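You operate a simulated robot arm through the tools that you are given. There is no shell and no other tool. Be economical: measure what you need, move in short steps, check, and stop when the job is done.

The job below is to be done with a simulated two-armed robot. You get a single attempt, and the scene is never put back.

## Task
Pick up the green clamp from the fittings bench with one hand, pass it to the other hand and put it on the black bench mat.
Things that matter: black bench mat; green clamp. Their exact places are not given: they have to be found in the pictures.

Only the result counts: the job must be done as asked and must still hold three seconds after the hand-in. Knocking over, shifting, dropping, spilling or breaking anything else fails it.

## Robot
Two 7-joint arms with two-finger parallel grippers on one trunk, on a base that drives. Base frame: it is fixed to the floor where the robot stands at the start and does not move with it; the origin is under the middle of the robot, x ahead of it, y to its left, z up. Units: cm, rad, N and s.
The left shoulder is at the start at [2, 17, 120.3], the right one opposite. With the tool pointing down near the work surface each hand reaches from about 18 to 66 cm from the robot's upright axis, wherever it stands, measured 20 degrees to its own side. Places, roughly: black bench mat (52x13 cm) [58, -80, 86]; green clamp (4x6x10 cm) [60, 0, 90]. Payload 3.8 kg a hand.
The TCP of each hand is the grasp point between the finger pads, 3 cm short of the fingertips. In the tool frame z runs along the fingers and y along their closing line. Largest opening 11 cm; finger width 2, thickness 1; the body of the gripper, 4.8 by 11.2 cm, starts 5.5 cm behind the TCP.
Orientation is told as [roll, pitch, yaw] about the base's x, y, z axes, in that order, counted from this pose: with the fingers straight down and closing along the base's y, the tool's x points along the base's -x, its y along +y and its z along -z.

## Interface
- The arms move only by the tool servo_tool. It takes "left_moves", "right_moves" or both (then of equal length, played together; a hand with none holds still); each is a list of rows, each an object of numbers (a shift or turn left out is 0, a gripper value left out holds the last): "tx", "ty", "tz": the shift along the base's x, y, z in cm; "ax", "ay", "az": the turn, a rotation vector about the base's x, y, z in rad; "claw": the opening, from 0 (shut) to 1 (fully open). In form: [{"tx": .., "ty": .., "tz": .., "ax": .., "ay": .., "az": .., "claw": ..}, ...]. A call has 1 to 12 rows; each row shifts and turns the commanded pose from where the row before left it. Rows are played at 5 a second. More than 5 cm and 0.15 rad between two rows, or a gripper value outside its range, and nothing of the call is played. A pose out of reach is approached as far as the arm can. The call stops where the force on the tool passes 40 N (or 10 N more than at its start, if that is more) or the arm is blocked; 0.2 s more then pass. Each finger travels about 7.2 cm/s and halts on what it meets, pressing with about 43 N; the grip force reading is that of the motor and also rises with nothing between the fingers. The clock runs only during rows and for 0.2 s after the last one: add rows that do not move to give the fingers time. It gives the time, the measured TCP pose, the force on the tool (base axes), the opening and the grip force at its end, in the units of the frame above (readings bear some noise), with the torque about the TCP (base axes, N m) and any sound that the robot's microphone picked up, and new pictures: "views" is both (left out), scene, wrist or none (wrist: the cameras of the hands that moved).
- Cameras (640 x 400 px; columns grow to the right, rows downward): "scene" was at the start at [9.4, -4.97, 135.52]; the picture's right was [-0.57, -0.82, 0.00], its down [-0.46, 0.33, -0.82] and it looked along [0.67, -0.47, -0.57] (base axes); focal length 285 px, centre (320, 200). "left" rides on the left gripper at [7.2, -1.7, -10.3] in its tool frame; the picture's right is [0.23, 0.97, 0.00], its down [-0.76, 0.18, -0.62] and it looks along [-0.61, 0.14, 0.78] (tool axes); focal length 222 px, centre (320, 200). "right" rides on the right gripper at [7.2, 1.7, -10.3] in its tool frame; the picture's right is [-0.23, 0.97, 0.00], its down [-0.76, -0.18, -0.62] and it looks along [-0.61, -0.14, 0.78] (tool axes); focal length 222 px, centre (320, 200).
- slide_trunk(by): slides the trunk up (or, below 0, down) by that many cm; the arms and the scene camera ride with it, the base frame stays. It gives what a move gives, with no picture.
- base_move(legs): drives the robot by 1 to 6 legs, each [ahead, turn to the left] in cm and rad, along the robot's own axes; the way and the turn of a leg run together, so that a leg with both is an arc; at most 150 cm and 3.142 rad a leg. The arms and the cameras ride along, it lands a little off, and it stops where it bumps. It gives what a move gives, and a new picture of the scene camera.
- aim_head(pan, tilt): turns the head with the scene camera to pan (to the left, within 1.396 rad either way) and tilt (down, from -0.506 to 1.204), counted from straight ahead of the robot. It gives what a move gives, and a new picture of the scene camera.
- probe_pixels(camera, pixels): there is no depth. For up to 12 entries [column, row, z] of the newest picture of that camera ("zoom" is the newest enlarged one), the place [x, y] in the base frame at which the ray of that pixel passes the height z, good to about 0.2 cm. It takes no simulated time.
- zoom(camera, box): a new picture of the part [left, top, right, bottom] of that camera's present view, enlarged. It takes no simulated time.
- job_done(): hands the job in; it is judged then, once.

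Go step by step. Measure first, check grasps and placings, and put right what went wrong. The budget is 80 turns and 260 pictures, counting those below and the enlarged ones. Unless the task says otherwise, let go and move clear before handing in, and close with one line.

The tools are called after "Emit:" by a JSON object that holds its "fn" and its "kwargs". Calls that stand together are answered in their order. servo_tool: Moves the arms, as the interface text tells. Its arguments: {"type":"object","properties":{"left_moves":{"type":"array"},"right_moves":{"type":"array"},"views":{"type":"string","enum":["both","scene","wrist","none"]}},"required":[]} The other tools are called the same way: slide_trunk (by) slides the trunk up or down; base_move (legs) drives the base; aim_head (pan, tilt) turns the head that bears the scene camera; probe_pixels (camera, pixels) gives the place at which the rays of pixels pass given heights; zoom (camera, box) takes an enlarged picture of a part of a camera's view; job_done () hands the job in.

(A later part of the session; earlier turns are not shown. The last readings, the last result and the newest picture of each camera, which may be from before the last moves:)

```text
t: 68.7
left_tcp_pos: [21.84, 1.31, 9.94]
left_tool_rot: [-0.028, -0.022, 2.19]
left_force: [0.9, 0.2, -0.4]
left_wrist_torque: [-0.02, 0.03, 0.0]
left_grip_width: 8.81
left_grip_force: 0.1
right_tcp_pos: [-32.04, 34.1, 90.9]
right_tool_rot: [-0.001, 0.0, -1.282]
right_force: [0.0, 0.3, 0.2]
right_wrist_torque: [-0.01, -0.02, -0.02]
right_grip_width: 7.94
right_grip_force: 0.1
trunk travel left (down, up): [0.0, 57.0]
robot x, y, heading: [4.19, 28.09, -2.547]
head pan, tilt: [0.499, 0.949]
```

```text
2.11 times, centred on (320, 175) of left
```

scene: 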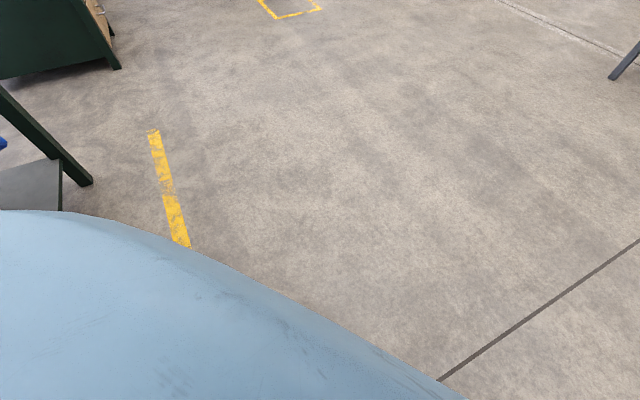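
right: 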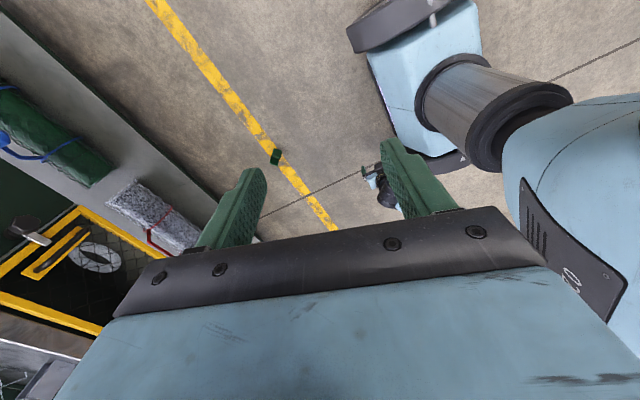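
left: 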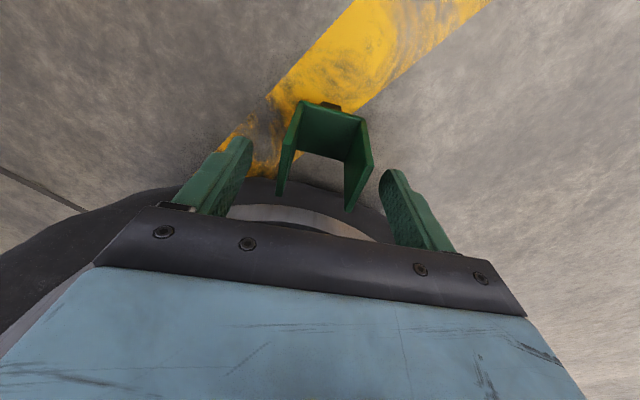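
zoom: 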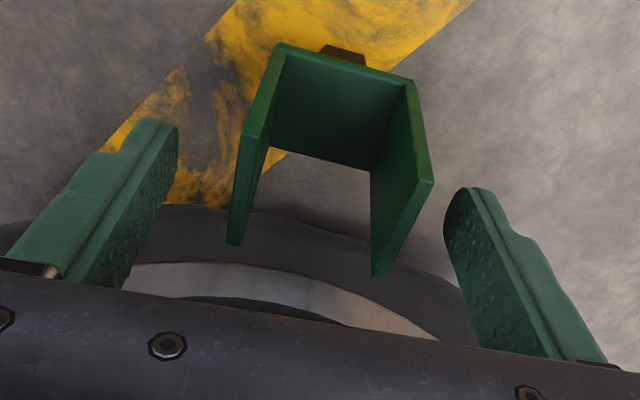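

No reach limit yet; going 1.3 lower, then closing slowly.

Emit:
{"fn": "servo_tool", "kwargs": {"left_moves": [{"tz": -1.3}, {"claw": 0.65}, {"claw": 0.55}, {"claw": 0.48}, {"claw": 0.3}, {"claw": 0.1}, {"claw": 0}, {}, {}], "views": "wrist"}}

Emit:
{"fn": "zoom", "kwargs": {"camera": "left", "box": [170, 80, 470, 270]}}

```text
t: 70.7
left_tcp_pos: [21.63, 1.44, 9.7]
left_tool_rot: [-0.031, -0.022, 2.192]
left_force: [-4.7, -1.8, 6.1]
left_wrist_torque: [-0.28, 0.38, -0.02]
left_grip_width: 5.2
left_grip_force: 43.0
left hand out of reach, approached as far as the arm can: row 1
right_tcp_pos: [-31.94, 34.08, 90.85]
right_tool_rot: [-0.002, -0.002, -1.282]
right_force: [0.3, -0.2, 0.4]
right_wrist_torque: [-0.03, 0.01, -0.02]
right_grip_width: 7.95
right_grip_force: 0.0
trunk travel left (down, up): [0.0, 57.0]
robot x, y, heading: [3.87, 27.93, -2.547]
head pan, tilt: [0.499, 0.949]
```

left: 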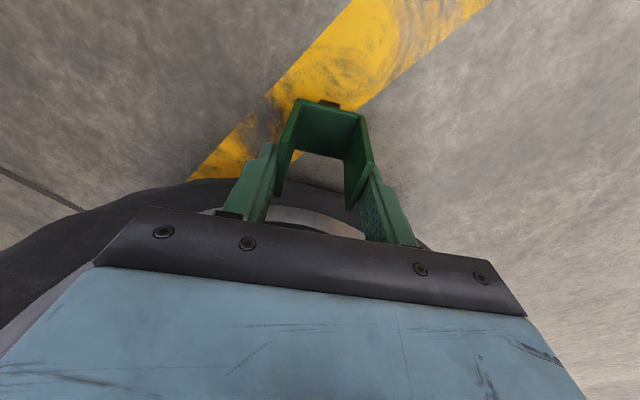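

```text
2.11 times, centred on (320, 175) of left
```

zoom: 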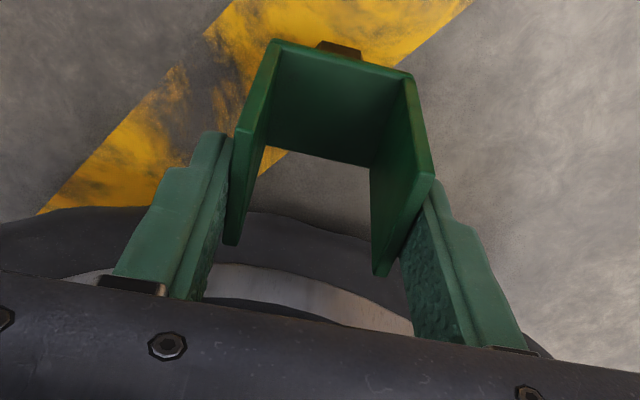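

Gripped again with about 2.5 cm overlap (5.2 cm, 43 N). Lifting slowly.

Emit:
{"fn": "servo_tool", "kwargs": {"left_moves": [{"tz": 1}, {"tz": 1.5}, {"tz": 2}, {"tz": 2}, {"tz": 2}, {"tz": 2}, {"tz": 2}, {"tz": 2}, {"tz": 2}, {"tz": 2}, {"tz": 2}, {"tz": 2}], "views": "wrist"}}

```text
t: 73.3
left_tcp_pos: [21.62, 1.6, 32.21]
left_tool_rot: [-0.029, -0.021, 2.189]
left_force: [0.3, -0.6, -1.8]
left_wrist_torque: [0.03, 0.01, -0.01]
left_grip_width: 5.14
left_grip_force: 42.7
left hand out of reach, approached as far as the arm can: row 1
right_tcp_pos: [-32.08, 34.09, 90.9]
right_tool_rot: [-0.002, -0.001, -1.281]
right_force: [-0.3, -1.1, -0.1]
right_wrist_torque: [-0.01, 0.0, 0.02]
right_grip_width: 7.92
right_grip_force: 0.1
trunk travel left (down, up): [0.0, 57.0]
robot x, y, heading: [3.8, 27.87, -2.549]
head pan, tilt: [0.499, 0.949]
```

left: 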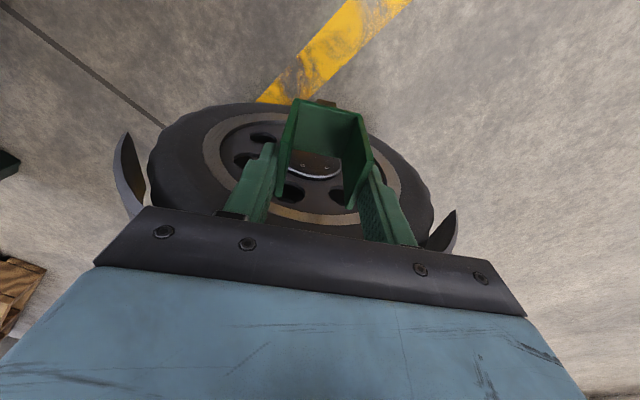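

The clamp is held. I'll raise the trunk, then drive round to face the mat: ahead 45, turn, drive ~79, turn to heading 0.

Emit:
{"fn": "slide_trunk", "kwargs": {"by": 30}}

Emit:
{"fn": "base_move", "kwargs": {"legs": [[45, 0], [0, 1.28]]}}

```text
t: 76.3
left_tcp_pos: [21.61, 1.56, 62.2]
left_tool_rot: [-0.031, -0.021, 2.189]
left_force: [-0.3, 0.0, -2.2]
left_wrist_torque: [0.02, -0.01, 0.0]
left_grip_width: 5.13
left_grip_force: 43.1
right_tcp_pos: [-31.94, 34.05, 120.83]
right_tool_rot: [-0.001, -0.001, -1.282]
right_force: [-1.0, -0.4, 0.5]
right_wrist_torque: [-0.02, 0.01, -0.04]
right_grip_width: 7.9
right_grip_force: 0.0
trunk travel left (down, up): [-30.0, 27.0]
robot x, y, heading: [3.83, 27.87, -2.553]
head pan, tilt: [0.499, 0.949]
```

```text
t: 82.2
left_tcp_pos: [-2.49, 12.09, 62.19]
left_tool_rot: [-0.03, -0.022, -2.829]
left_force: [-0.7, 0.2, -2.8]
left_wrist_torque: [0.02, 0.02, 0.0]
left_grip_width: 5.11
left_grip_force: 42.5
right_tcp_pos: [-49.57, -29.17, 120.98]
right_tool_rot: [-0.001, -0.002, -0.015]
right_force: [0.2, 0.1, -0.1]
right_wrist_torque: [0.02, -0.01, 0.04]
right_grip_width: 7.94
right_grip_force: 0.0
trunk travel left (down, up): [-30.0, 27.0]
robot x, y, heading: [-32.57, 3.1, -1.281]
head pan, tilt: [0.499, 0.949]
```

scene: 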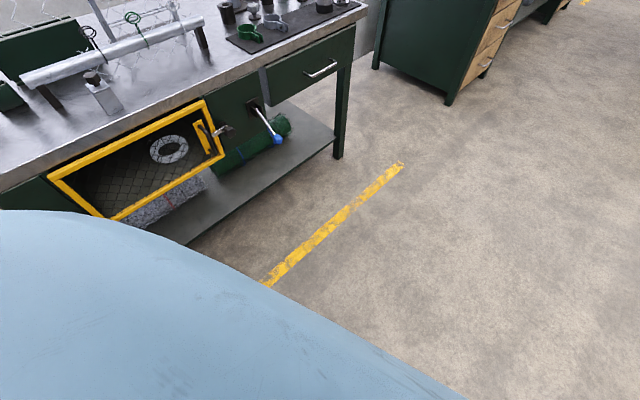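

Emit:
{"fn": "base_move", "kwargs": {"legs": [[77, 0], [0, 1.281]]}}

Emit:
{"fn": "aim_head", "kwargs": {"pan": -0.1, "tilt": 0.55}}

```text
t: 89.5
left_tcp_pos: [-10.13, -39.75, 62.2]
left_tool_rot: [-0.03, -0.022, -1.553]
left_force: [0.2, 0.4, -2.1]
left_wrist_torque: [0.0, 0.01, 0.0]
left_grip_width: 5.14
left_grip_force: 43.1
right_tcp_pos: [15.59, -96.85, 120.83]
right_tool_rot: [-0.001, -0.002, 1.259]
right_force: [0.6, -0.5, -0.5]
right_wrist_torque: [0.02, -0.01, 0.0]
right_grip_width: 7.88
right_grip_force: 0.1
trunk travel left (down, up): [-30.0, 27.0]
robot x, y, heading: [-10.72, -71.75, -0.007]
head pan, tilt: [0.499, 0.949]
```

scene: 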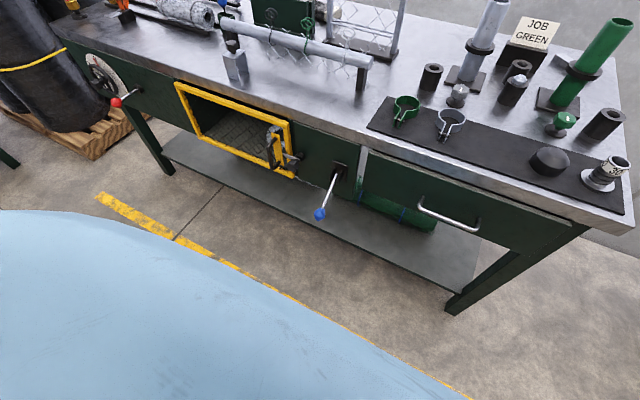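

```text
t: 90.5
left_tcp_pos: [-10.27, -39.72, 62.16]
left_tool_rot: [-0.031, -0.02, -1.551]
left_force: [-0.7, -0.1, -2.3]
left_wrist_torque: [-0.01, -0.02, -0.03]
left_grip_width: 5.15
left_grip_force: 43.4
right_tcp_pos: [15.6, -96.84, 120.84]
right_tool_rot: [-0.002, -0.002, 1.26]
right_force: [0.3, -0.2, 0.7]
right_wrist_torque: [0.01, 0.03, 0.01]
right_grip_width: 7.93
right_grip_force: 0.1
trunk travel left (down, up): [-30.0, 27.0]
robot x, y, heading: [-10.4, -71.68, -0.013]
head pan, tilt: [-0.099, 0.55]
```

scene: 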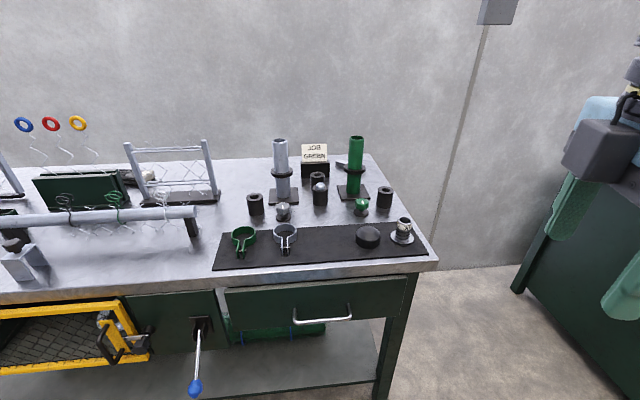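

I can see the whole mat; the free area lies between the grey ring clamp (285,238) and the black puck (368,237). Measuring it.

Emit:
{"fn": "zoom", "kwargs": {"camera": "scene", "box": [205, 170, 445, 290]}}

Emit:
{"fn": "probe_pixels", "kwargs": {"camera": "scene", "pixels": [[213, 270, 86.3], [428, 258, 86.3], [222, 232, 86.3], [410, 222, 86.3], [298, 240, 86.5], [286, 256, 86.5], [357, 240, 87], [368, 249, 86.3], [328, 245, 86.3], [320, 200, 90]]}}

```text
2.67 times, centred on (325, 230) of scene
```

zoom: 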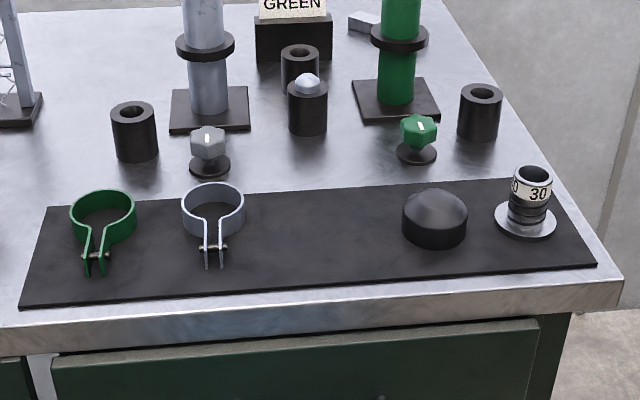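

```text
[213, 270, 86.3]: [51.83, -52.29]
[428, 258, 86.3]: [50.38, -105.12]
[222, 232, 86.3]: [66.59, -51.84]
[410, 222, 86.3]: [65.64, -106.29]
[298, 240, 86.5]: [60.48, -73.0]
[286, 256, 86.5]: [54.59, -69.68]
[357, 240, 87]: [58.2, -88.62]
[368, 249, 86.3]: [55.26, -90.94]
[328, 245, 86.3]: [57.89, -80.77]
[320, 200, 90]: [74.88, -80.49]
```

The free spot is at about [58,-81] (y -74.5..-87). Now I'll bring the left hand forward and up, turning slowly to yaw 0.

Emit:
{"fn": "servo_tool", "kwargs": {"left_moves": [{"tx": 2, "tz": 1}, {"tx": 2, "tz": 1}, {"tx": 2, "tz": 2, "az": 0.05}, {"tx": 2, "tz": 2, "az": 0.06}, {"tx": 2, "tz": 2, "az": 0.07}, {"tx": 2, "tz": 2, "ty": -0.6, "az": 0.07}, {"tx": 2, "tz": 2, "ty": -0.6, "az": 0.07}, {"tx": 2, "tz": 2, "ty": -0.6, "az": 0.07}, {"tx": 2, "tz": 2, "ty": -0.6, "az": 0.07}, {"tx": 2, "tz": 2, "ty": -0.6, "az": 0.07}, {"tx": 2, "tz": 2, "ty": -0.6, "az": 0.07}, {"tx": 2, "tz": 2, "ty": -0.6, "az": 0.07}], "views": "none"}}

Emit:
{"fn": "servo_tool", "kwargs": {"left_moves": [{"tx": 1.5, "tz": 2, "ty": -0.6, "az": 0.07}, {"tx": 1.5, "tz": 2, "ty": -0.6, "az": 0.07}, {"tx": 1.5, "tz": 2, "ty": -0.6, "az": 0.07}, {"tx": 1.5, "tz": 2, "ty": -0.6, "az": 0.07}, {"tx": 1.5, "tz": 2, "ty": -0.6, "az": 0.07}, {"tx": 1.5, "tz": 2, "ty": -0.6, "az": 0.07}, {"tx": 1, "tz": 2, "ty": -0.6, "az": 0.07}, {"tx": 1, "tz": 2, "ty": -0.6, "az": 0.07}, {"tx": 1, "tz": 2, "ty": -0.6, "az": 0.07}, {"tz": 2, "ty": -0.6, "az": 0.07}, {"tz": 2, "az": 0.07}, {"az": 0.03}], "views": "scene"}}

```text
t: 93.1
left_tcp_pos: [13.73, -43.98, 84.46]
left_tool_rot: [-0.03, -0.02, -0.879]
left_force: [-0.3, -0.8, -2.2]
left_wrist_torque: [0.0, 0.02, 0.03]
left_grip_width: 5.13
left_grip_force: 43.8
right_tcp_pos: [15.68, -96.83, 120.89]
right_tool_rot: [0.001, -0.003, 1.26]
right_force: [-1.3, 0.0, -0.3]
right_wrist_torque: [-0.01, 0.0, -0.03]
right_grip_width: 7.96
right_grip_force: 0.0
trunk travel left (down, up): [-30.0, 27.0]
robot x, y, heading: [-10.75, -71.49, -0.008]
head pan, tilt: [-0.099, 0.55]
```

```text
t: 95.7
left_tcp_pos: [25.75, -49.98, 106.27]
left_tool_rot: [-0.029, -0.021, -0.081]
left_force: [-1.2, 0.2, -1.4]
left_wrist_torque: [0.0, -0.03, -0.03]
left_grip_width: 5.11
left_grip_force: 42.7
right_tcp_pos: [15.58, -96.8, 120.91]
right_tool_rot: [-0.001, -0.001, 1.261]
right_force: [0.4, -0.5, 0.1]
right_wrist_torque: [0.03, -0.02, -0.01]
right_grip_width: 7.94
right_grip_force: 0.1
trunk travel left (down, up): [-30.0, 27.0]
robot x, y, heading: [-10.48, -71.64, -0.009]
head pan, tilt: [-0.099, 0.55]
```

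scene: 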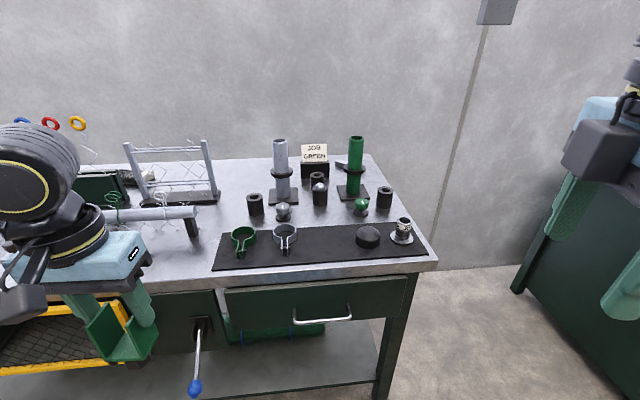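

Emit:
{"fn": "servo_tool", "kwargs": {"left_moves": [{"ax": -0.06, "ty": -0.5}, {"ax": -0.08, "ty": -0.8}, {"ax": -0.08, "ty": -0.8}, {"ax": -0.08, "ty": -0.8}, {"ax": -0.08, "ty": -0.8}, {"ax": -0.08, "ty": -0.8}, {"ax": -0.08, "ty": -0.8}, {"ax": -0.08, "ty": -0.8}, {"ax": -0.08, "ty": -0.8}, {"ax": -0.08, "ty": -0.8}, {"ax": -0.08, "ty": -0.8}, {"ax": -0.08, "ty": -0.8}], "right_moves": [{"az": -0.105}, {"az": -0.105}, {"az": -0.105}, {"az": -0.105}, {"az": -0.105}, {"az": -0.105}, {"az": -0.105}, {"az": -0.105}, {"az": -0.105}, {"az": -0.105}, {"az": -0.105}, {"az": -0.105, "claw": 0.8}], "views": "none"}}

Emit:
{"fn": "servo_tool", "kwargs": {"left_moves": [{"ax": -0.08, "ty": -0.8}, {"ax": -0.08, "ty": -0.8}, {"ax": -0.08, "ty": -0.8}, {"ax": -0.08, "ty": -0.8}, {"ax": -0.08, "ty": -0.8}, {"ax": -0.08, "ty": -0.8}, {"ax": -0.08, "ty": -0.8}, {"ax": -0.04, "ty": -0.5}, {}, {}, {}, {}], "right_moves": [{"ax": 0.13, "tz": -0.5}, {"ax": 0.13, "tz": -0.5}, {"ax": 0.13, "tz": -0.5}, {"ax": 0.13, "tz": -0.5}, {"ax": 0.13, "tz": -0.5}, {"ax": 0.13, "tz": -0.5}, {"ax": 0.13, "tz": -0.5}, {"ax": 0.13, "tz": -0.5}, {"ax": 0.13, "tz": -0.5}, {"ax": 0.13, "tz": -0.5}, {"ax": 0.13, "tz": -0.5}, {"ax": 0.14, "tz": -0.5}], "views": "scene"}}

```text
t: 98.3
left_tcp_pos: [25.81, -59.24, 106.19]
left_tool_rot: [-0.968, -0.079, -0.031]
left_force: [0.1, -0.6, -1.5]
left_wrist_torque: [0.1, -0.01, 0.01]
left_grip_width: 5.12
left_grip_force: 43.4
right_tcp_pos: [15.55, -96.77, 120.97]
right_tool_rot: [-0.002, -0.003, -0.003]
right_force: [-0.2, -0.4, 0.3]
right_wrist_torque: [-0.03, -0.03, -0.02]
right_grip_width: 8.78
right_grip_force: 0.1
trunk travel left (down, up): [-30.0, 27.0]
robot x, y, heading: [-10.89, -71.62, -0.008]
head pan, tilt: [-0.099, 0.55]
```

```text
t: 101.1
left_tcp_pos: [25.6, -65.24, 106.15]
left_tool_rot: [-1.568, -0.081, 0.018]
left_force: [-1.2, 0.0, -2.0]
left_wrist_torque: [0.09, 0.0, 0.03]
left_grip_width: 5.13
left_grip_force: 43.1
right_tcp_pos: [14.78, -97.19, 112.62]
right_tool_rot: [1.509, 0.106, -0.015]
right_force: [-0.4, 0.8, -0.9]
right_wrist_torque: [0.03, -0.01, 0.0]
right_grip_width: 8.81
right_grip_force: 0.1
right hand out of reach, approached as far as the arm can: row 11
trunk travel left (down, up): [-30.0, 27.0]
robot x, y, heading: [-11.05, -71.71, -0.011]
head pan, tilt: [-0.099, 0.55]
stopped in row 12 (right hand): the arm was blocked; the commanded pose is now the measured one
```

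scene: 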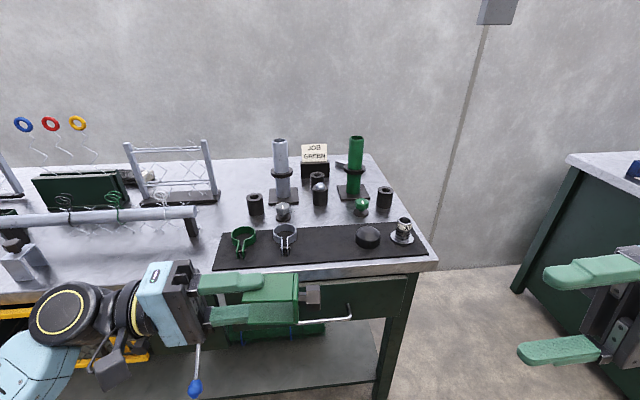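

The left hand holds the clamp horizontally with the knob pointing at the right hand. Now I'll align the right hand at x≈25.6, z≈106.2 and match its roll.

Emit:
{"fn": "servo_tool", "kwargs": {"right_moves": [{"tx": 2.5, "tz": -1}, {"tx": 2.5, "tz": -1.5, "ay": -0.06}, {"tx": 2.5, "tz": -1.5, "ay": -0.06}, {"tx": 2, "tz": -1.5, "ay": -0.06}, {"tx": 1.3, "tz": -0.9, "ax": 0.06}, {}], "views": "both"}}

```text
t: 102.5
left_tcp_pos: [25.64, -65.2, 106.29]
left_tool_rot: [-1.572, -0.083, 0.016]
left_force: [-0.7, -0.5, -1.5]
left_wrist_torque: [0.09, -0.01, 0.01]
left_grip_width: 5.11
left_grip_force: 43.1
right_tcp_pos: [15.82, -100.7, 113.28]
right_tool_rot: [1.573, -0.073, -0.019]
right_force: [0.8, -0.6, 0.3]
right_wrist_torque: [0.03, 0.02, 0.04]
right_grip_width: 8.81
right_grip_force: 0.0
right hand out of reach, approached as far as the arm can: row 1, 2, 3, 4, 5
trunk travel left (down, up): [-30.0, 27.0]
robot x, y, heading: [-10.9, -71.65, -0.012]
head pan, tilt: [-0.099, 0.55]
```

scene: 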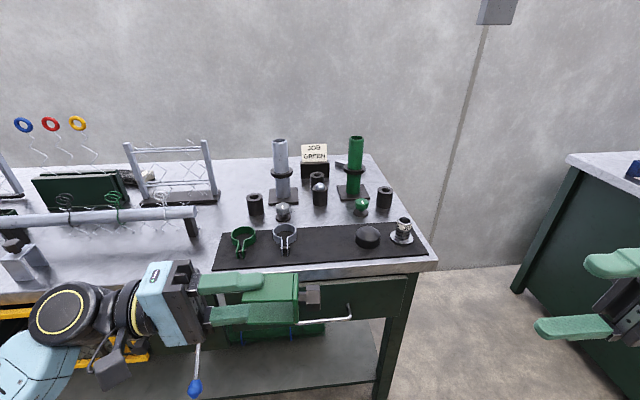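
right: 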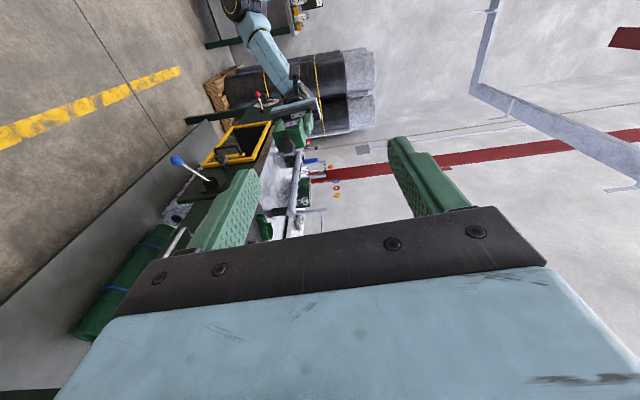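

Emit:
{"fn": "servo_tool", "kwargs": {"right_moves": [{"ty": 3}, {"ty": 3}, {"ty": 3, "tz": -1}, {"ty": 3, "tz": -2}, {"tx": 2, "tz": -2}, {"tx": 2, "tz": -2}, {"tx": 2}, {"tx": 2}, {}], "views": "scene"}}

```text
t: 104.5
left_tcp_pos: [25.59, -65.32, 106.15]
left_tool_rot: [-1.569, -0.082, 0.017]
left_force: [-0.2, 0.3, -2.5]
left_wrist_torque: [0.1, -0.04, 0.02]
left_grip_width: 5.12
left_grip_force: 43.4
right_tcp_pos: [14.0, -94.97, 114.41]
right_tool_rot: [1.571, -0.074, -0.024]
right_force: [-0.5, 0.3, -0.3]
right_wrist_torque: [-0.03, 0.02, 0.04]
right_grip_width: 8.81
right_grip_force: 0.1
right hand out of reach, approached as far as the arm can: row 1, 2, 3, 4, 5, 6, 7, 8
trunk travel left (down, up): [-30.0, 27.0]
robot x, y, heading: [-10.29, -71.57, -0.006]
head pan, tilt: [-0.099, 0.55]
```

scene: 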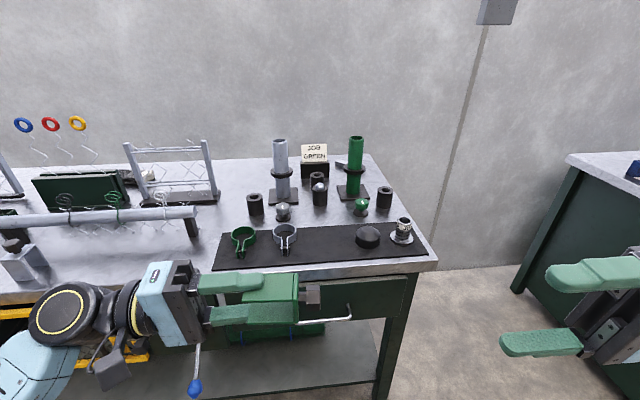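

The right arm is in a poor configuration. I'll roll it back to pointing down, move to the mirror of where the left hand did its roll, then roll again.

Emit:
{"fn": "servo_tool", "kwargs": {"right_moves": [{"ax": -0.143}, {"ax": -0.143}, {"ax": -0.143}, {"ax": -0.143}, {"ax": -0.143}, {"ax": -0.143}, {"ax": -0.143}, {"ax": -0.143}, {"ax": -0.143}, {"ax": -0.143}, {"ax": -0.143}, {"ay": 0.07}], "views": "none"}}

Emit:
{"fn": "servo_tool", "kwargs": {"right_moves": [{"tz": -2, "tx": 2}, {"tz": -2, "tx": 2}, {"tz": -2, "tx": 2}, {"tz": -2, "tx": 2}, {"tx": 2}, {"tx": 1.5}, {}], "views": "none"}}

```text
t: 107.1
left_tcp_pos: [25.61, -65.47, 106.32]
left_tool_rot: [-1.57, -0.082, 0.017]
left_force: [1.0, -0.5, -1.9]
left_wrist_torque: [0.14, -0.03, 0.01]
left_grip_width: 5.13
left_grip_force: 42.5
right_tcp_pos: [14.09, -94.94, 114.45]
right_tool_rot: [0.004, 0.05, 0.072]
right_force: [-0.4, -0.9, -0.1]
right_wrist_torque: [0.02, -0.04, -0.01]
right_grip_width: 8.8
right_grip_force: 0.1
trunk travel left (down, up): [-30.0, 27.0]
robot x, y, heading: [-10.85, -71.28, -0.012]
head pan, tilt: [-0.099, 0.55]
```

```text
t: 108.7
left_tcp_pos: [25.72, -65.3, 106.17]
left_tool_rot: [-1.57, -0.082, 0.016]
left_force: [1.0, -0.5, -2.4]
left_wrist_torque: [0.12, -0.05, 0.01]
left_grip_width: 5.11
left_grip_force: 43.1
right_tcp_pos: [25.57, -94.8, 106.37]
right_tool_rot: [0.003, 0.048, 0.076]
right_force: [-0.7, 0.4, -0.2]
right_wrist_torque: [0.01, -0.01, 0.02]
right_grip_width: 8.82
right_grip_force: 0.0
trunk travel left (down, up): [-30.0, 27.0]
robot x, y, heading: [-11.02, -71.24, -0.006]
head pan, tilt: [-0.099, 0.55]
```

Emit:
{"fn": "servo_tool", "kwargs": {"right_moves": [{"ax": 0.13, "ty": 0.5}, {"ax": 0.13, "ty": 0.5}, {"ax": 0.13, "ty": 0.5}, {"ax": 0.13, "ty": 0.5}, {"ax": 0.13, "ty": 0.5}, {"ax": 0.13, "ty": 0.5}, {"ax": 0.13, "ty": 0.5}, {"ax": 0.13, "ty": 0.5}, {"ax": 0.13, "ty": 0.5}, {"ax": 0.13, "ty": 0.5}, {"ax": 0.13, "ty": 0.5}, {"ax": 0.14, "ty": 0.5}], "views": "both"}}

```text
t: 111.3
left_tcp_pos: [25.72, -65.39, 106.19]
left_tool_rot: [-1.572, -0.082, 0.017]
left_force: [0.1, 0.3, -2.5]
left_wrist_torque: [0.14, 0.0, 0.01]
left_grip_width: 5.14
left_grip_force: 42.9
right_tcp_pos: [25.5, -89.0, 106.43]
right_tool_rot: [1.574, -0.073, 0.048]
right_force: [-0.2, -0.2, -0.7]
right_wrist_torque: [0.02, -0.01, 0.0]
right_grip_width: 8.81
right_grip_force: 0.1
trunk travel left (down, up): [-30.0, 27.0]
robot x, y, heading: [-10.77, -71.4, -0.003]
head pan, tilt: [-0.099, 0.55]
```

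scene: 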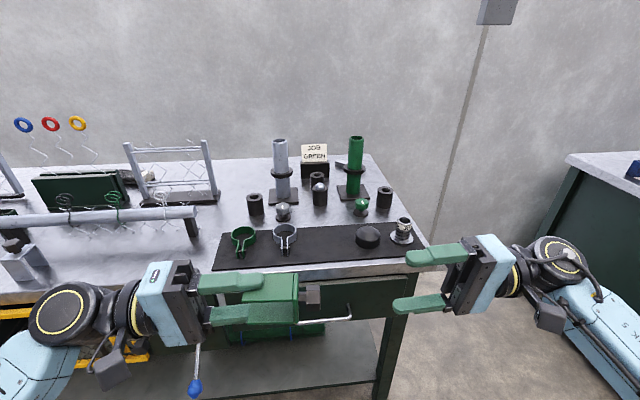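
right: 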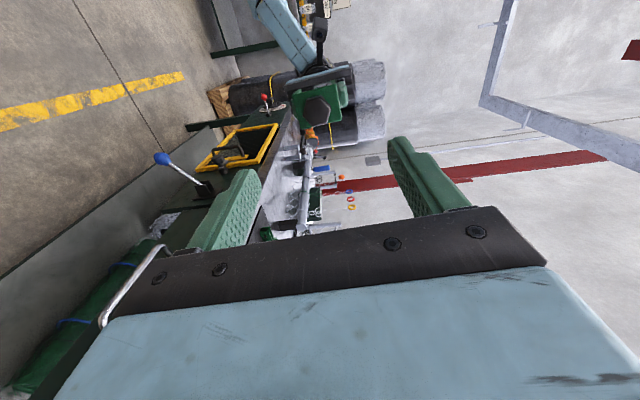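

The hands now face each other. I'll check the exact clamp position in the left hand with a zoom.

Emit:
{"fn": "zoom", "kwargs": {"camera": "scene", "box": [190, 230, 470, 350]}}

Emit:
{"fn": "probe_pixels", "kwargs": {"camera": "scene", "pixels": [[242, 277, 108.7], [262, 276, 108.7], [300, 273, 108.7], [320, 285, 106.2], [405, 258, 110.5], [300, 321, 103.6], [243, 326, 103.6]]}}

```text
2.29 times, centred on (330, 290) of scene
```

zoom: 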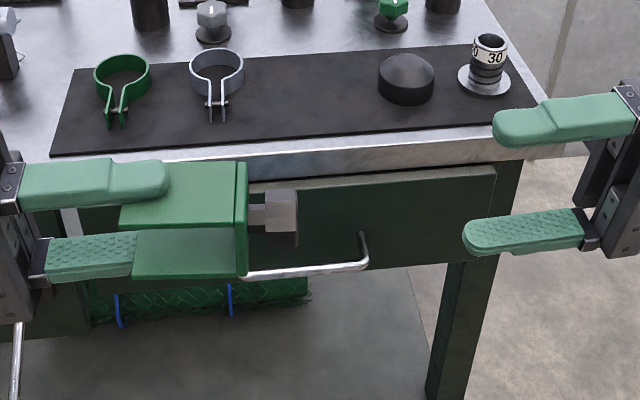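

```text
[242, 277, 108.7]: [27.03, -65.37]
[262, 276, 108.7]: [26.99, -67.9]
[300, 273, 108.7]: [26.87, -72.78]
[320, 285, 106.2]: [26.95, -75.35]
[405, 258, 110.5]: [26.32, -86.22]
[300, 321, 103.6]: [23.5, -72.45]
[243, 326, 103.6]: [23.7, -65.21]
```

The clamp spans y -65.5 to -72.3 and the left fingertips end near -68.2. I'll advance the right hand to TCP y≈-72, tips near -69.

Emit:
{"fn": "servo_tool", "kwargs": {"right_moves": [{"ty": 3, "tz": -0.25, "tx": 0.2}, {"ty": 3}, {"ty": 3}, {"ty": 2.5}, {"ty": 2}, {"ty": 2}, {"ty": 1.4}, {}], "views": "both"}}

Emit:
{"fn": "zoom", "kwargs": {"camera": "scene", "box": [190, 230, 430, 350]}}

```text
t: 113.1
left_tcp_pos: [25.7, -65.42, 106.2]
left_tool_rot: [-1.573, -0.083, 0.018]
left_force: [-0.3, 0.4, -2.6]
left_wrist_torque: [0.12, -0.02, 0.01]
left_grip_width: 5.13
left_grip_force: 43.8
right_tcp_pos: [25.75, -71.9, 106.22]
right_tool_rot: [1.571, -0.076, 0.05]
right_force: [-0.3, 0.1, -0.1]
right_wrist_torque: [-0.02, -0.01, -0.02]
right_grip_width: 8.79
right_grip_force: 0.1
trunk travel left (down, up): [-30.0, 27.0]
robot x, y, heading: [-10.94, -71.63, -0.009]
head pan, tilt: [-0.099, 0.55]
```

scene: 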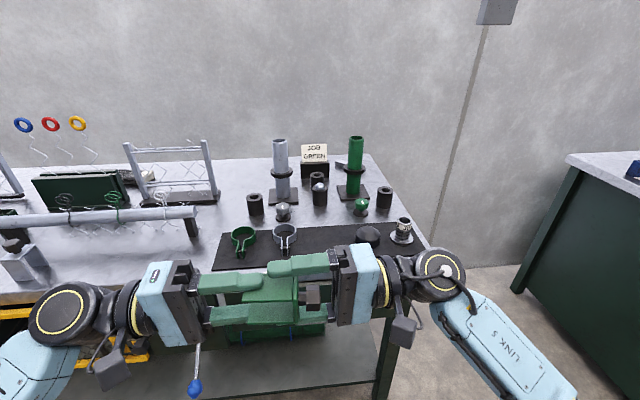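
right: 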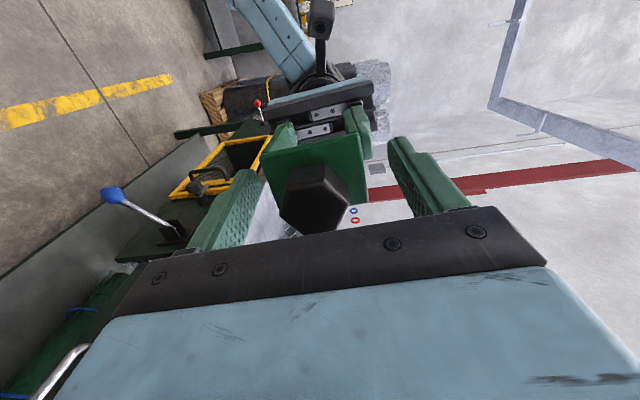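

```text
2.67 times, centred on (310, 290) of scene
```

zoom: 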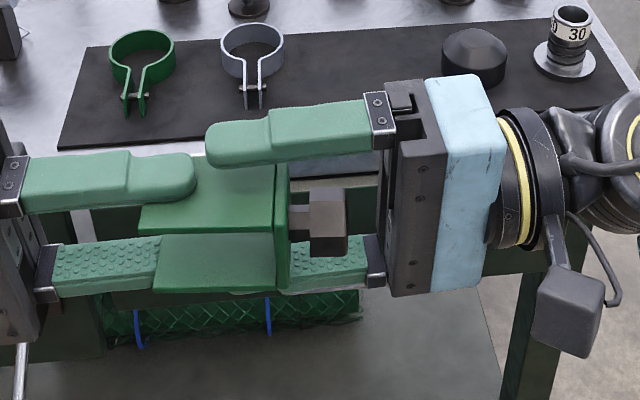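

Well aligned, with the fingertips clear of each other. Closing the right hand.

Emit:
{"fn": "servo_tool", "kwargs": {"right_moves": [{"claw": 0.65}, {"claw": 0.55}, {"claw": 0.48}, {"claw": 0.3}, {"claw": 0.1}, {"claw": 0}, {}, {}], "views": "scene"}}

Emit:
{"fn": "zoom", "kwargs": {"camera": "scene", "box": [190, 230, 430, 350]}}

```text
t: 114.9
left_tcp_pos: [25.65, -65.3, 106.26]
left_tool_rot: [-1.57, -0.08, 0.016]
left_force: [0.6, -1.5, -1.3]
left_wrist_torque: [0.09, 0.2, 0.07]
left_grip_width: 5.11
left_grip_force: 43.3
right_tcp_pos: [25.69, -72.0, 106.21]
right_tool_rot: [1.57, -0.075, 0.05]
right_force: [0.1, 0.4, 0.2]
right_wrist_torque: [0.0, -0.17, -0.07]
right_grip_width: 5.17
right_grip_force: 42.9
trunk travel left (down, up): [-30.0, 27.0]
robot x, y, heading: [-10.91, -71.52, -0.01]
head pan, tilt: [-0.099, 0.55]
```

scene: 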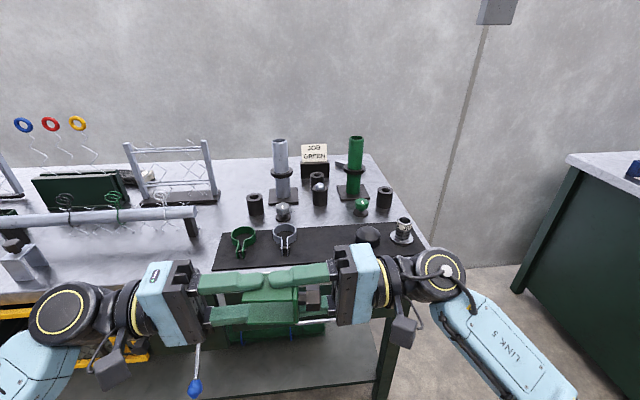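

```text
2.67 times, centred on (310, 290) of scene
```

zoom: 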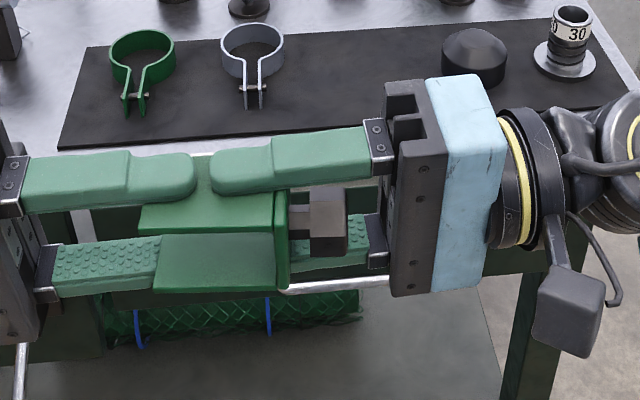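

Both hands hold the clamp (right 43 N at 5.17 cm). Opening the left hand and withdrawing it along +y.

Emit:
{"fn": "servo_tool", "kwargs": {"left_moves": [{"claw": 0.55}, {"claw": 0.7}, {"claw": 0.8}, {"ty": 1.5}, {"ty": 2.5}, {"ty": 3}, {"ty": 3}, {"ty": 3}, {"ty": 3}, {}], "views": "scene"}}

Emit:
{"fn": "zoom", "kwargs": {"camera": "scene", "box": [190, 230, 430, 350]}}

```text
t: 117.1
left_tcp_pos: [25.6, -49.22, 106.38]
left_tool_rot: [-1.571, -0.082, 0.018]
left_force: [0.0, 0.2, 0.0]
left_wrist_torque: [0.0, 0.01, 0.0]
left_grip_width: 8.83
left_grip_force: 0.1
right_tcp_pos: [25.74, -71.88, 106.1]
right_tool_rot: [1.569, -0.074, 0.05]
right_force: [0.5, 0.0, 0.3]
right_wrist_torque: [0.0, -0.03, 0.05]
right_grip_width: 5.18
right_grip_force: 43.6
trunk travel left (down, up): [-30.0, 27.0]
robot x, y, heading: [-10.73, -71.23, -0.009]
head pan, tilt: [-0.099, 0.55]
```

scene: 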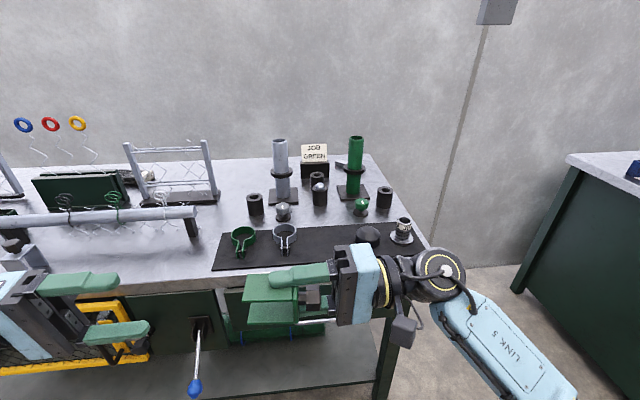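

```text
2.67 times, centred on (310, 290) of scene
```

zoom: 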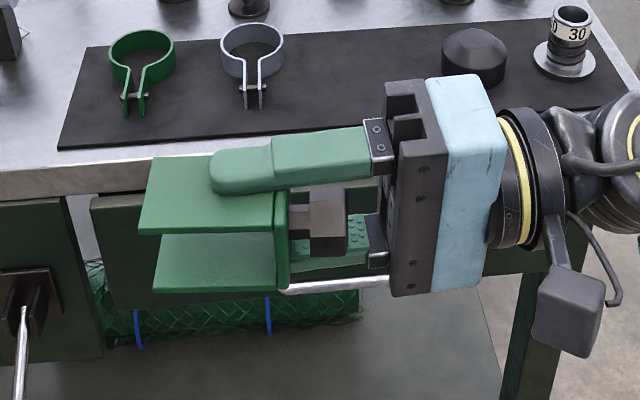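

The right hand alone holds the clamp. Rolling it slowly back to pointing down.

Emit:
{"fn": "servo_tool", "kwargs": {"right_moves": [{"ax": -0.06, "ty": -0.4, "tz": 0.3}, {"ax": -0.08, "ty": -0.4, "tz": 0.3}, {"ax": -0.08, "ty": -0.4, "tz": 0.3}, {"ax": -0.08, "ty": -0.4, "tz": 0.3}, {"ax": -0.08, "ty": -0.4, "tz": 0.3}, {"ax": -0.08, "ty": -0.4, "tz": 0.3}, {"ax": -0.08, "ty": -0.4, "tz": 0.3}, {"ax": -0.08, "ty": -0.4, "tz": 0.3}, {"ax": -0.08, "ty": -0.4, "tz": 0.3}, {"ax": -0.08, "ty": -0.4, "tz": 0.3}, {"ax": -0.08, "ty": -0.4}, {"ax": -0.08, "ty": -0.4}], "left_moves": [{"ty": 2}, {"ty": 2}, {"ty": 2}, {"ty": 2}, {}, {}, {}, {}, {}, {}, {}, {}], "views": "none"}}

Emit:
{"fn": "servo_tool", "kwargs": {"right_moves": [{"ax": -0.08, "ty": -0.4}, {"ax": -0.08, "ty": -0.4}, {"ax": -0.08, "ty": -0.4}, {"ax": -0.08, "ty": -0.4}, {"ax": -0.08, "ty": -0.4}, {"ax": -0.08, "ty": -0.4}, {"ax": -0.08, "ty": -0.4}, {"ax": -0.07, "ty": -0.4}, {}], "views": "scene"}}

```text
t: 119.7
left_tcp_pos: [25.48, -41.57, 106.17]
left_tool_rot: [-1.569, -0.082, 0.018]
left_force: [0.2, 0.0, 0.3]
left_wrist_torque: [0.04, 0.0, -0.02]
left_grip_width: 8.8
left_grip_force: 0.0
right_tcp_pos: [25.84, -76.69, 109.27]
right_tool_rot: [0.63, -0.003, 0.091]
right_force: [-0.1, -0.4, -1.7]
right_wrist_torque: [0.01, -0.03, 0.02]
right_grip_width: 5.17
right_grip_force: 42.9
trunk travel left (down, up): [-30.0, 27.0]
robot x, y, heading: [-10.87, -71.43, -0.007]
head pan, tilt: [-0.099, 0.55]
```

```text
t: 121.7
left_tcp_pos: [25.64, -41.58, 106.24]
left_tool_rot: [-1.573, -0.082, 0.017]
left_force: [-0.2, -0.3, -0.7]
left_wrist_torque: [-0.02, 0.01, 0.01]
left_grip_width: 8.79
left_grip_force: 0.0
right_tcp_pos: [25.81, -80.07, 109.16]
right_tool_rot: [0.004, 0.049, 0.074]
right_force: [-0.9, 0.3, -2.4]
right_wrist_torque: [0.02, -0.02, 0.0]
right_grip_width: 5.18
right_grip_force: 43.2
trunk travel left (down, up): [-30.0, 27.0]
robot x, y, heading: [-10.38, -71.53, -0.01]
head pan, tilt: [-0.099, 0.55]
```

scene: 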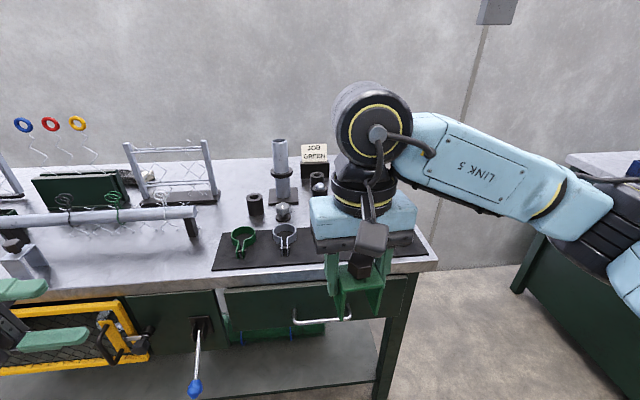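

The clamp is upright under the right hand. I'll check its tilt up close and drive ahead 20 cm.

Emit:
{"fn": "zoom", "kwargs": {"camera": "scene", "box": [290, 190, 430, 340]}}

Emit:
{"fn": "base_move", "kwargs": {"legs": [[20, 0]]}}

Emit:
{"fn": "aim_head", "kwargs": {"pan": -0.2, "tilt": 0.75}}

```text
2.67 times, centred on (360, 265) of scene
```

zoom: 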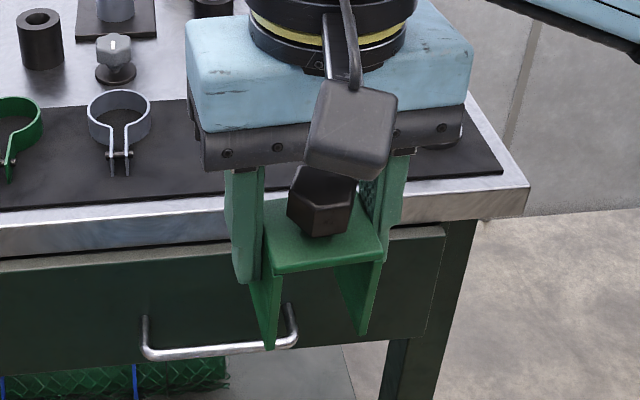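

```text
t: 123.3
left_tcp_pos: [45.11, -41.63, 106.21]
left_tool_rot: [-1.571, -0.08, 0.02]
left_force: [0.1, 0.1, 0.1]
left_wrist_torque: [-0.02, 0.02, -0.03]
left_grip_width: 8.81
left_grip_force: 0.1
right_tcp_pos: [45.42, -80.24, 109.06]
right_tool_rot: [0.006, 0.05, 0.076]
right_force: [-0.7, -0.2, -2.3]
right_wrist_torque: [-0.01, -0.01, 0.04]
right_grip_width: 5.17
right_grip_force: 43.5
trunk travel left (down, up): [-30.0, 27.0]
robot x, y, heading: [8.9, -72.1, -0.004]
head pan, tilt: [-0.099, 0.55]
```

scene: 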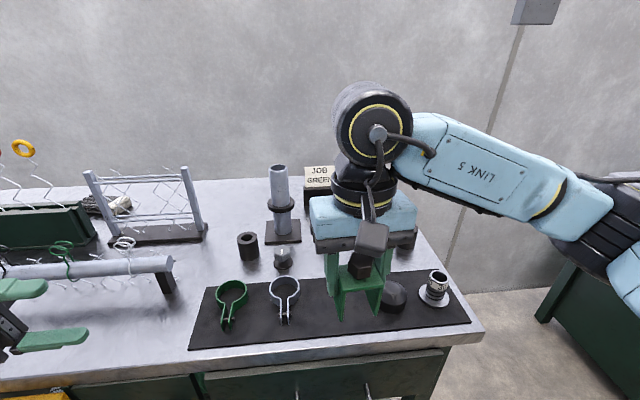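

```text
t: 124.0
left_tcp_pos: [45.13, -41.7, 106.12]
left_tool_rot: [-1.571, -0.082, 0.02]
left_force: [0.7, 0.2, 0.2]
left_wrist_torque: [0.03, -0.03, 0.03]
left_grip_width: 8.78
left_grip_force: 0.1
right_tcp_pos: [45.37, -80.19, 109.12]
right_tool_rot: [0.006, 0.049, 0.075]
right_force: [0.0, 0.7, -1.8]
right_wrist_torque: [0.02, 0.01, 0.04]
right_grip_width: 5.19
right_grip_force: 42.8
trunk travel left (down, up): [-30.0, 27.0]
robot x, y, heading: [9.09, -71.63, -0.006]
head pan, tilt: [-0.201, 0.75]
```

scene: 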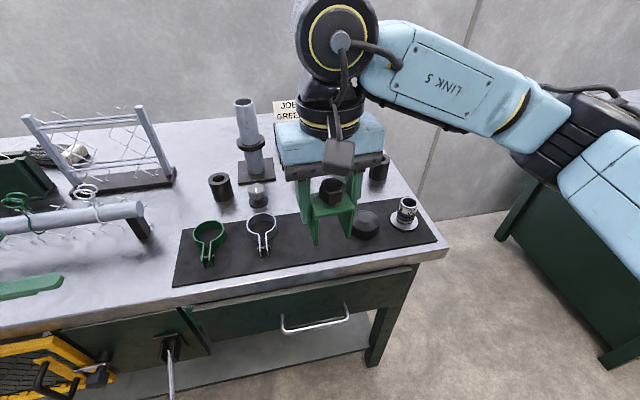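

Emit:
{"fn": "zoom", "kwargs": {"camera": "scene", "box": [285, 160, 385, 250]}}

Emit:
{"fn": "zoom", "kwargs": {"camera": "right", "box": [0, 0, 640, 400]}}

```text
4.44 times, centred on (335, 205) of scene
```

zoom: 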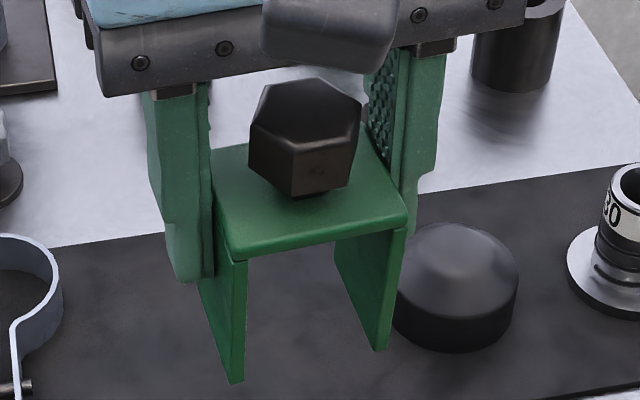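

```text
1.00 times, centred on (320, 200) of right (not enlarged: the box is as wide or as high as the picture)
```

zoom: 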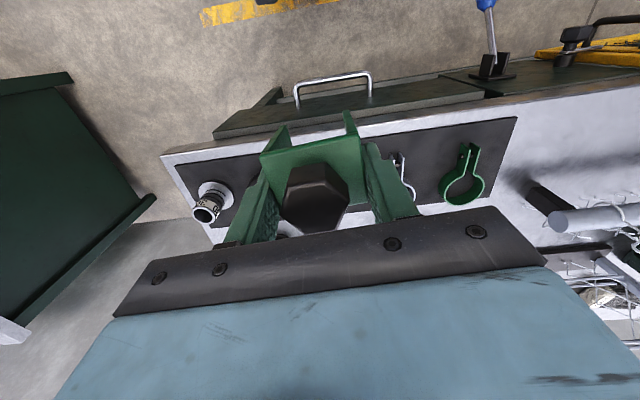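

Emit:
{"fn": "zoom", "kwargs": {"camera": "scene", "box": [285, 160, 385, 250]}}

Emit:
{"fn": "probe_pixels", "kwargs": {"camera": "zoom", "pixels": [[246, 260, 109.0], [405, 228, 109.0], [244, 383, 103], [388, 350, 103], [201, 282, 103], [337, 250, 103], [215, 150, 109.5], [370, 130, 109.5]]}}

```text
4.44 times, centred on (335, 205) of scene
```

zoom: 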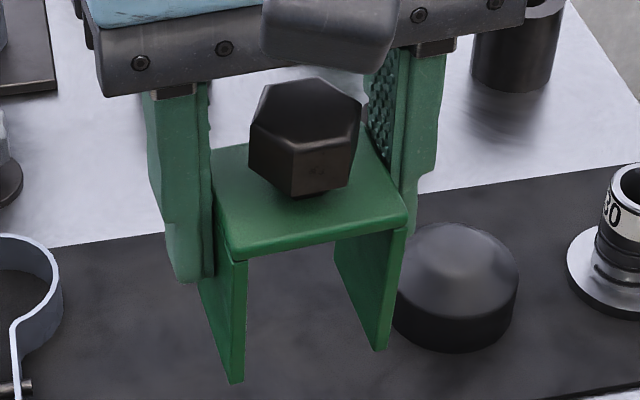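

```text
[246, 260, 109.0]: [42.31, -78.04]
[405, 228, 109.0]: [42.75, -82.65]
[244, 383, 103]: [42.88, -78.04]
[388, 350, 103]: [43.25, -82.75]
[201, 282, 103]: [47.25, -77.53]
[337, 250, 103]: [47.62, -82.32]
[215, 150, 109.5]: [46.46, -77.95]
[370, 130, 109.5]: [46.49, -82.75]
```

The clamp leans about 0.09 rad (near side low). I'll correct that and the yaw while moving over [58,-81].

Emit:
{"fn": "servo_tool", "kwargs": {"right_moves": [{"tx": 2, "ay": 0.03}, {"tx": 2, "ay": 0.03}, {"tx": 2, "ay": 0.03, "az": -0.035}, {"tx": 2, "az": -0.035}, {"tx": 2}, {"tx": 1.8, "ty": -0.4}, {"tx": 1.2, "ty": -0.4}, {}], "views": "scene"}}

Emit:
{"fn": "zoom", "kwargs": {"camera": "scene", "box": [250, 100, 410, 240]}}

```text
t: 125.8
left_tcp_pos: [45.28, -41.7, 106.21]
left_tool_rot: [-1.572, -0.082, 0.018]
left_force: [-0.5, 0.4, 0.8]
left_wrist_torque: [-0.02, -0.01, 0.0]
left_grip_width: 8.77
left_grip_force: 0.1
right_tcp_pos: [58.34, -81.03, 108.95]
right_tool_rot: [0.012, 0.139, 0.006]
right_force: [0.7, -0.3, -2.2]
right_wrist_torque: [0.01, -0.04, 0.04]
right_grip_width: 5.18
right_grip_force: 42.9
trunk travel left (down, up): [-30.0, 27.0]
robot x, y, heading: [8.6, -71.82, -0.009]
head pan, tilt: [-0.201, 0.75]
```

scene: 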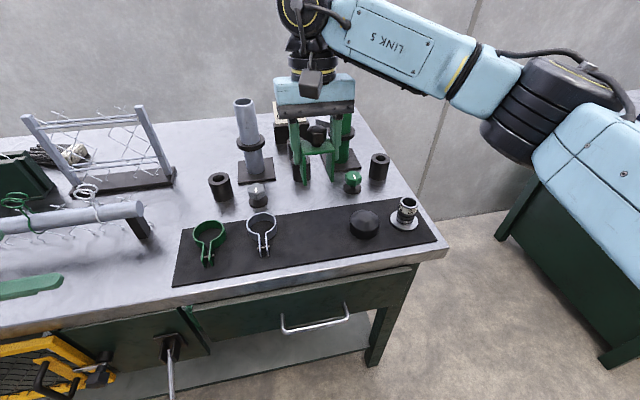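

```text
2.86 times, centred on (330, 170) of scene
```

zoom: 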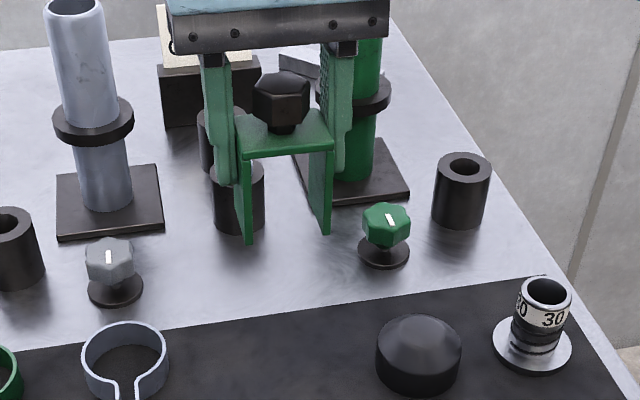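

Emit:
{"fn": "servo_tool", "kwargs": {"right_moves": [{"tz": -3}, {"tz": -3}, {"tz": -3}, {"tz": -3}, {"tz": -2}, {}], "views": "scene"}}

Emit:
{"fn": "zoom", "kwargs": {"camera": "scene", "box": [250, 130, 410, 270]}}

Emit:
{"fn": "zoom", "kwargs": {"camera": "right", "box": [160, 60, 480, 280]}}

```text
t: 127.2
left_tcp_pos: [45.07, -41.57, 106.17]
left_tool_rot: [-1.571, -0.082, 0.019]
left_force: [-0.2, 0.1, -0.4]
left_wrist_torque: [-0.01, 0.0, 0.01]
left_grip_width: 8.77
left_grip_force: 0.0
right_tcp_pos: [58.26, -80.96, 94.98]
right_tool_rot: [0.013, 0.137, 0.007]
right_force: [-0.1, -0.5, -2.5]
right_wrist_torque: [-0.01, 0.0, 0.01]
right_grip_width: 5.15
right_grip_force: 42.9
trunk travel left (down, up): [-30.0, 27.0]
robot x, y, heading: [8.7, -72.02, -0.004]
head pan, tilt: [-0.201, 0.75]
```

scene: 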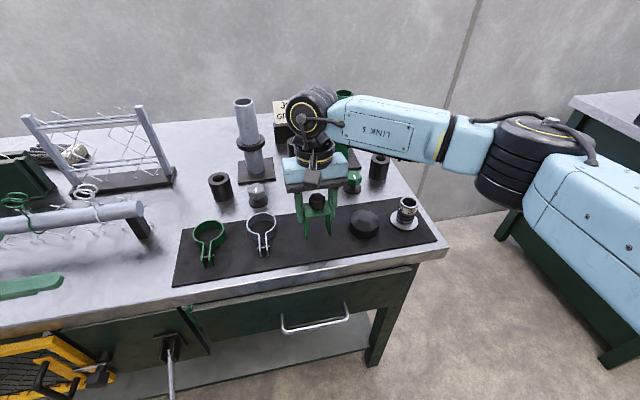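

```text
2.86 times, centred on (330, 200) of scene
```

zoom: 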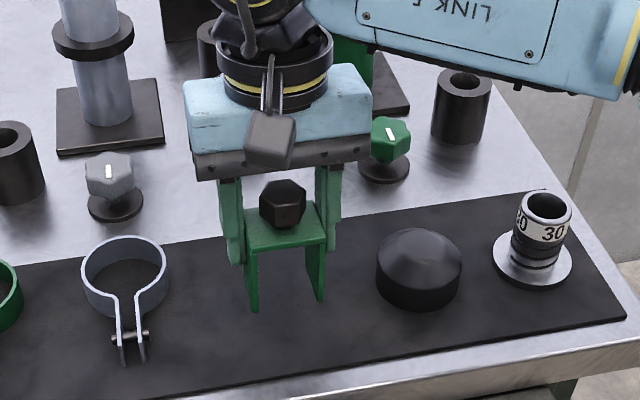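

```text
1.82 times, centred on (320, 170) of right
```

zoom: 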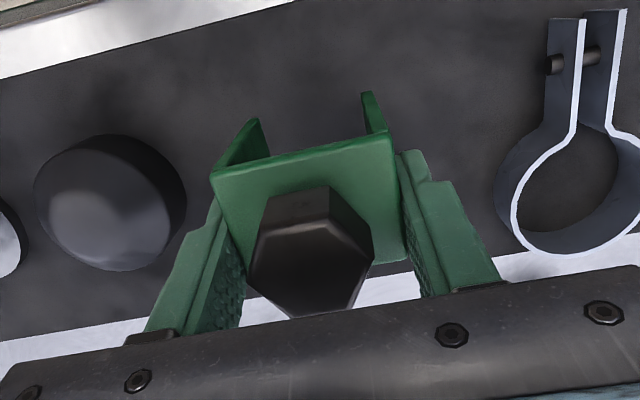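

Centred over the free area. Lowering the last centimetres gently.

Emit:
{"fn": "servo_tool", "kwargs": {"right_moves": [{"tz": -0.8}, {"tz": -0.7}, {"tz": -0.4}, {}], "views": "none"}}

```text
t: 128.2
left_tcp_pos: [45.21, -41.61, 106.19]
left_tool_rot: [-1.572, -0.082, 0.02]
left_force: [-0.9, 0.1, -0.1]
left_wrist_torque: [-0.01, 0.0, -0.01]
left_grip_width: 8.8
left_grip_force: 0.2
right_tcp_pos: [58.34, -81.01, 93.04]
right_tool_rot: [0.01, 0.137, 0.007]
right_force: [0.7, -0.5, -2.0]
right_wrist_torque: [0.0, -0.01, -0.03]
right_grip_width: 5.16
right_grip_force: 42.9
trunk travel left (down, up): [-30.0, 27.0]
robot x, y, heading: [8.9, -71.8, -0.009]
head pan, tilt: [-0.201, 0.75]
```

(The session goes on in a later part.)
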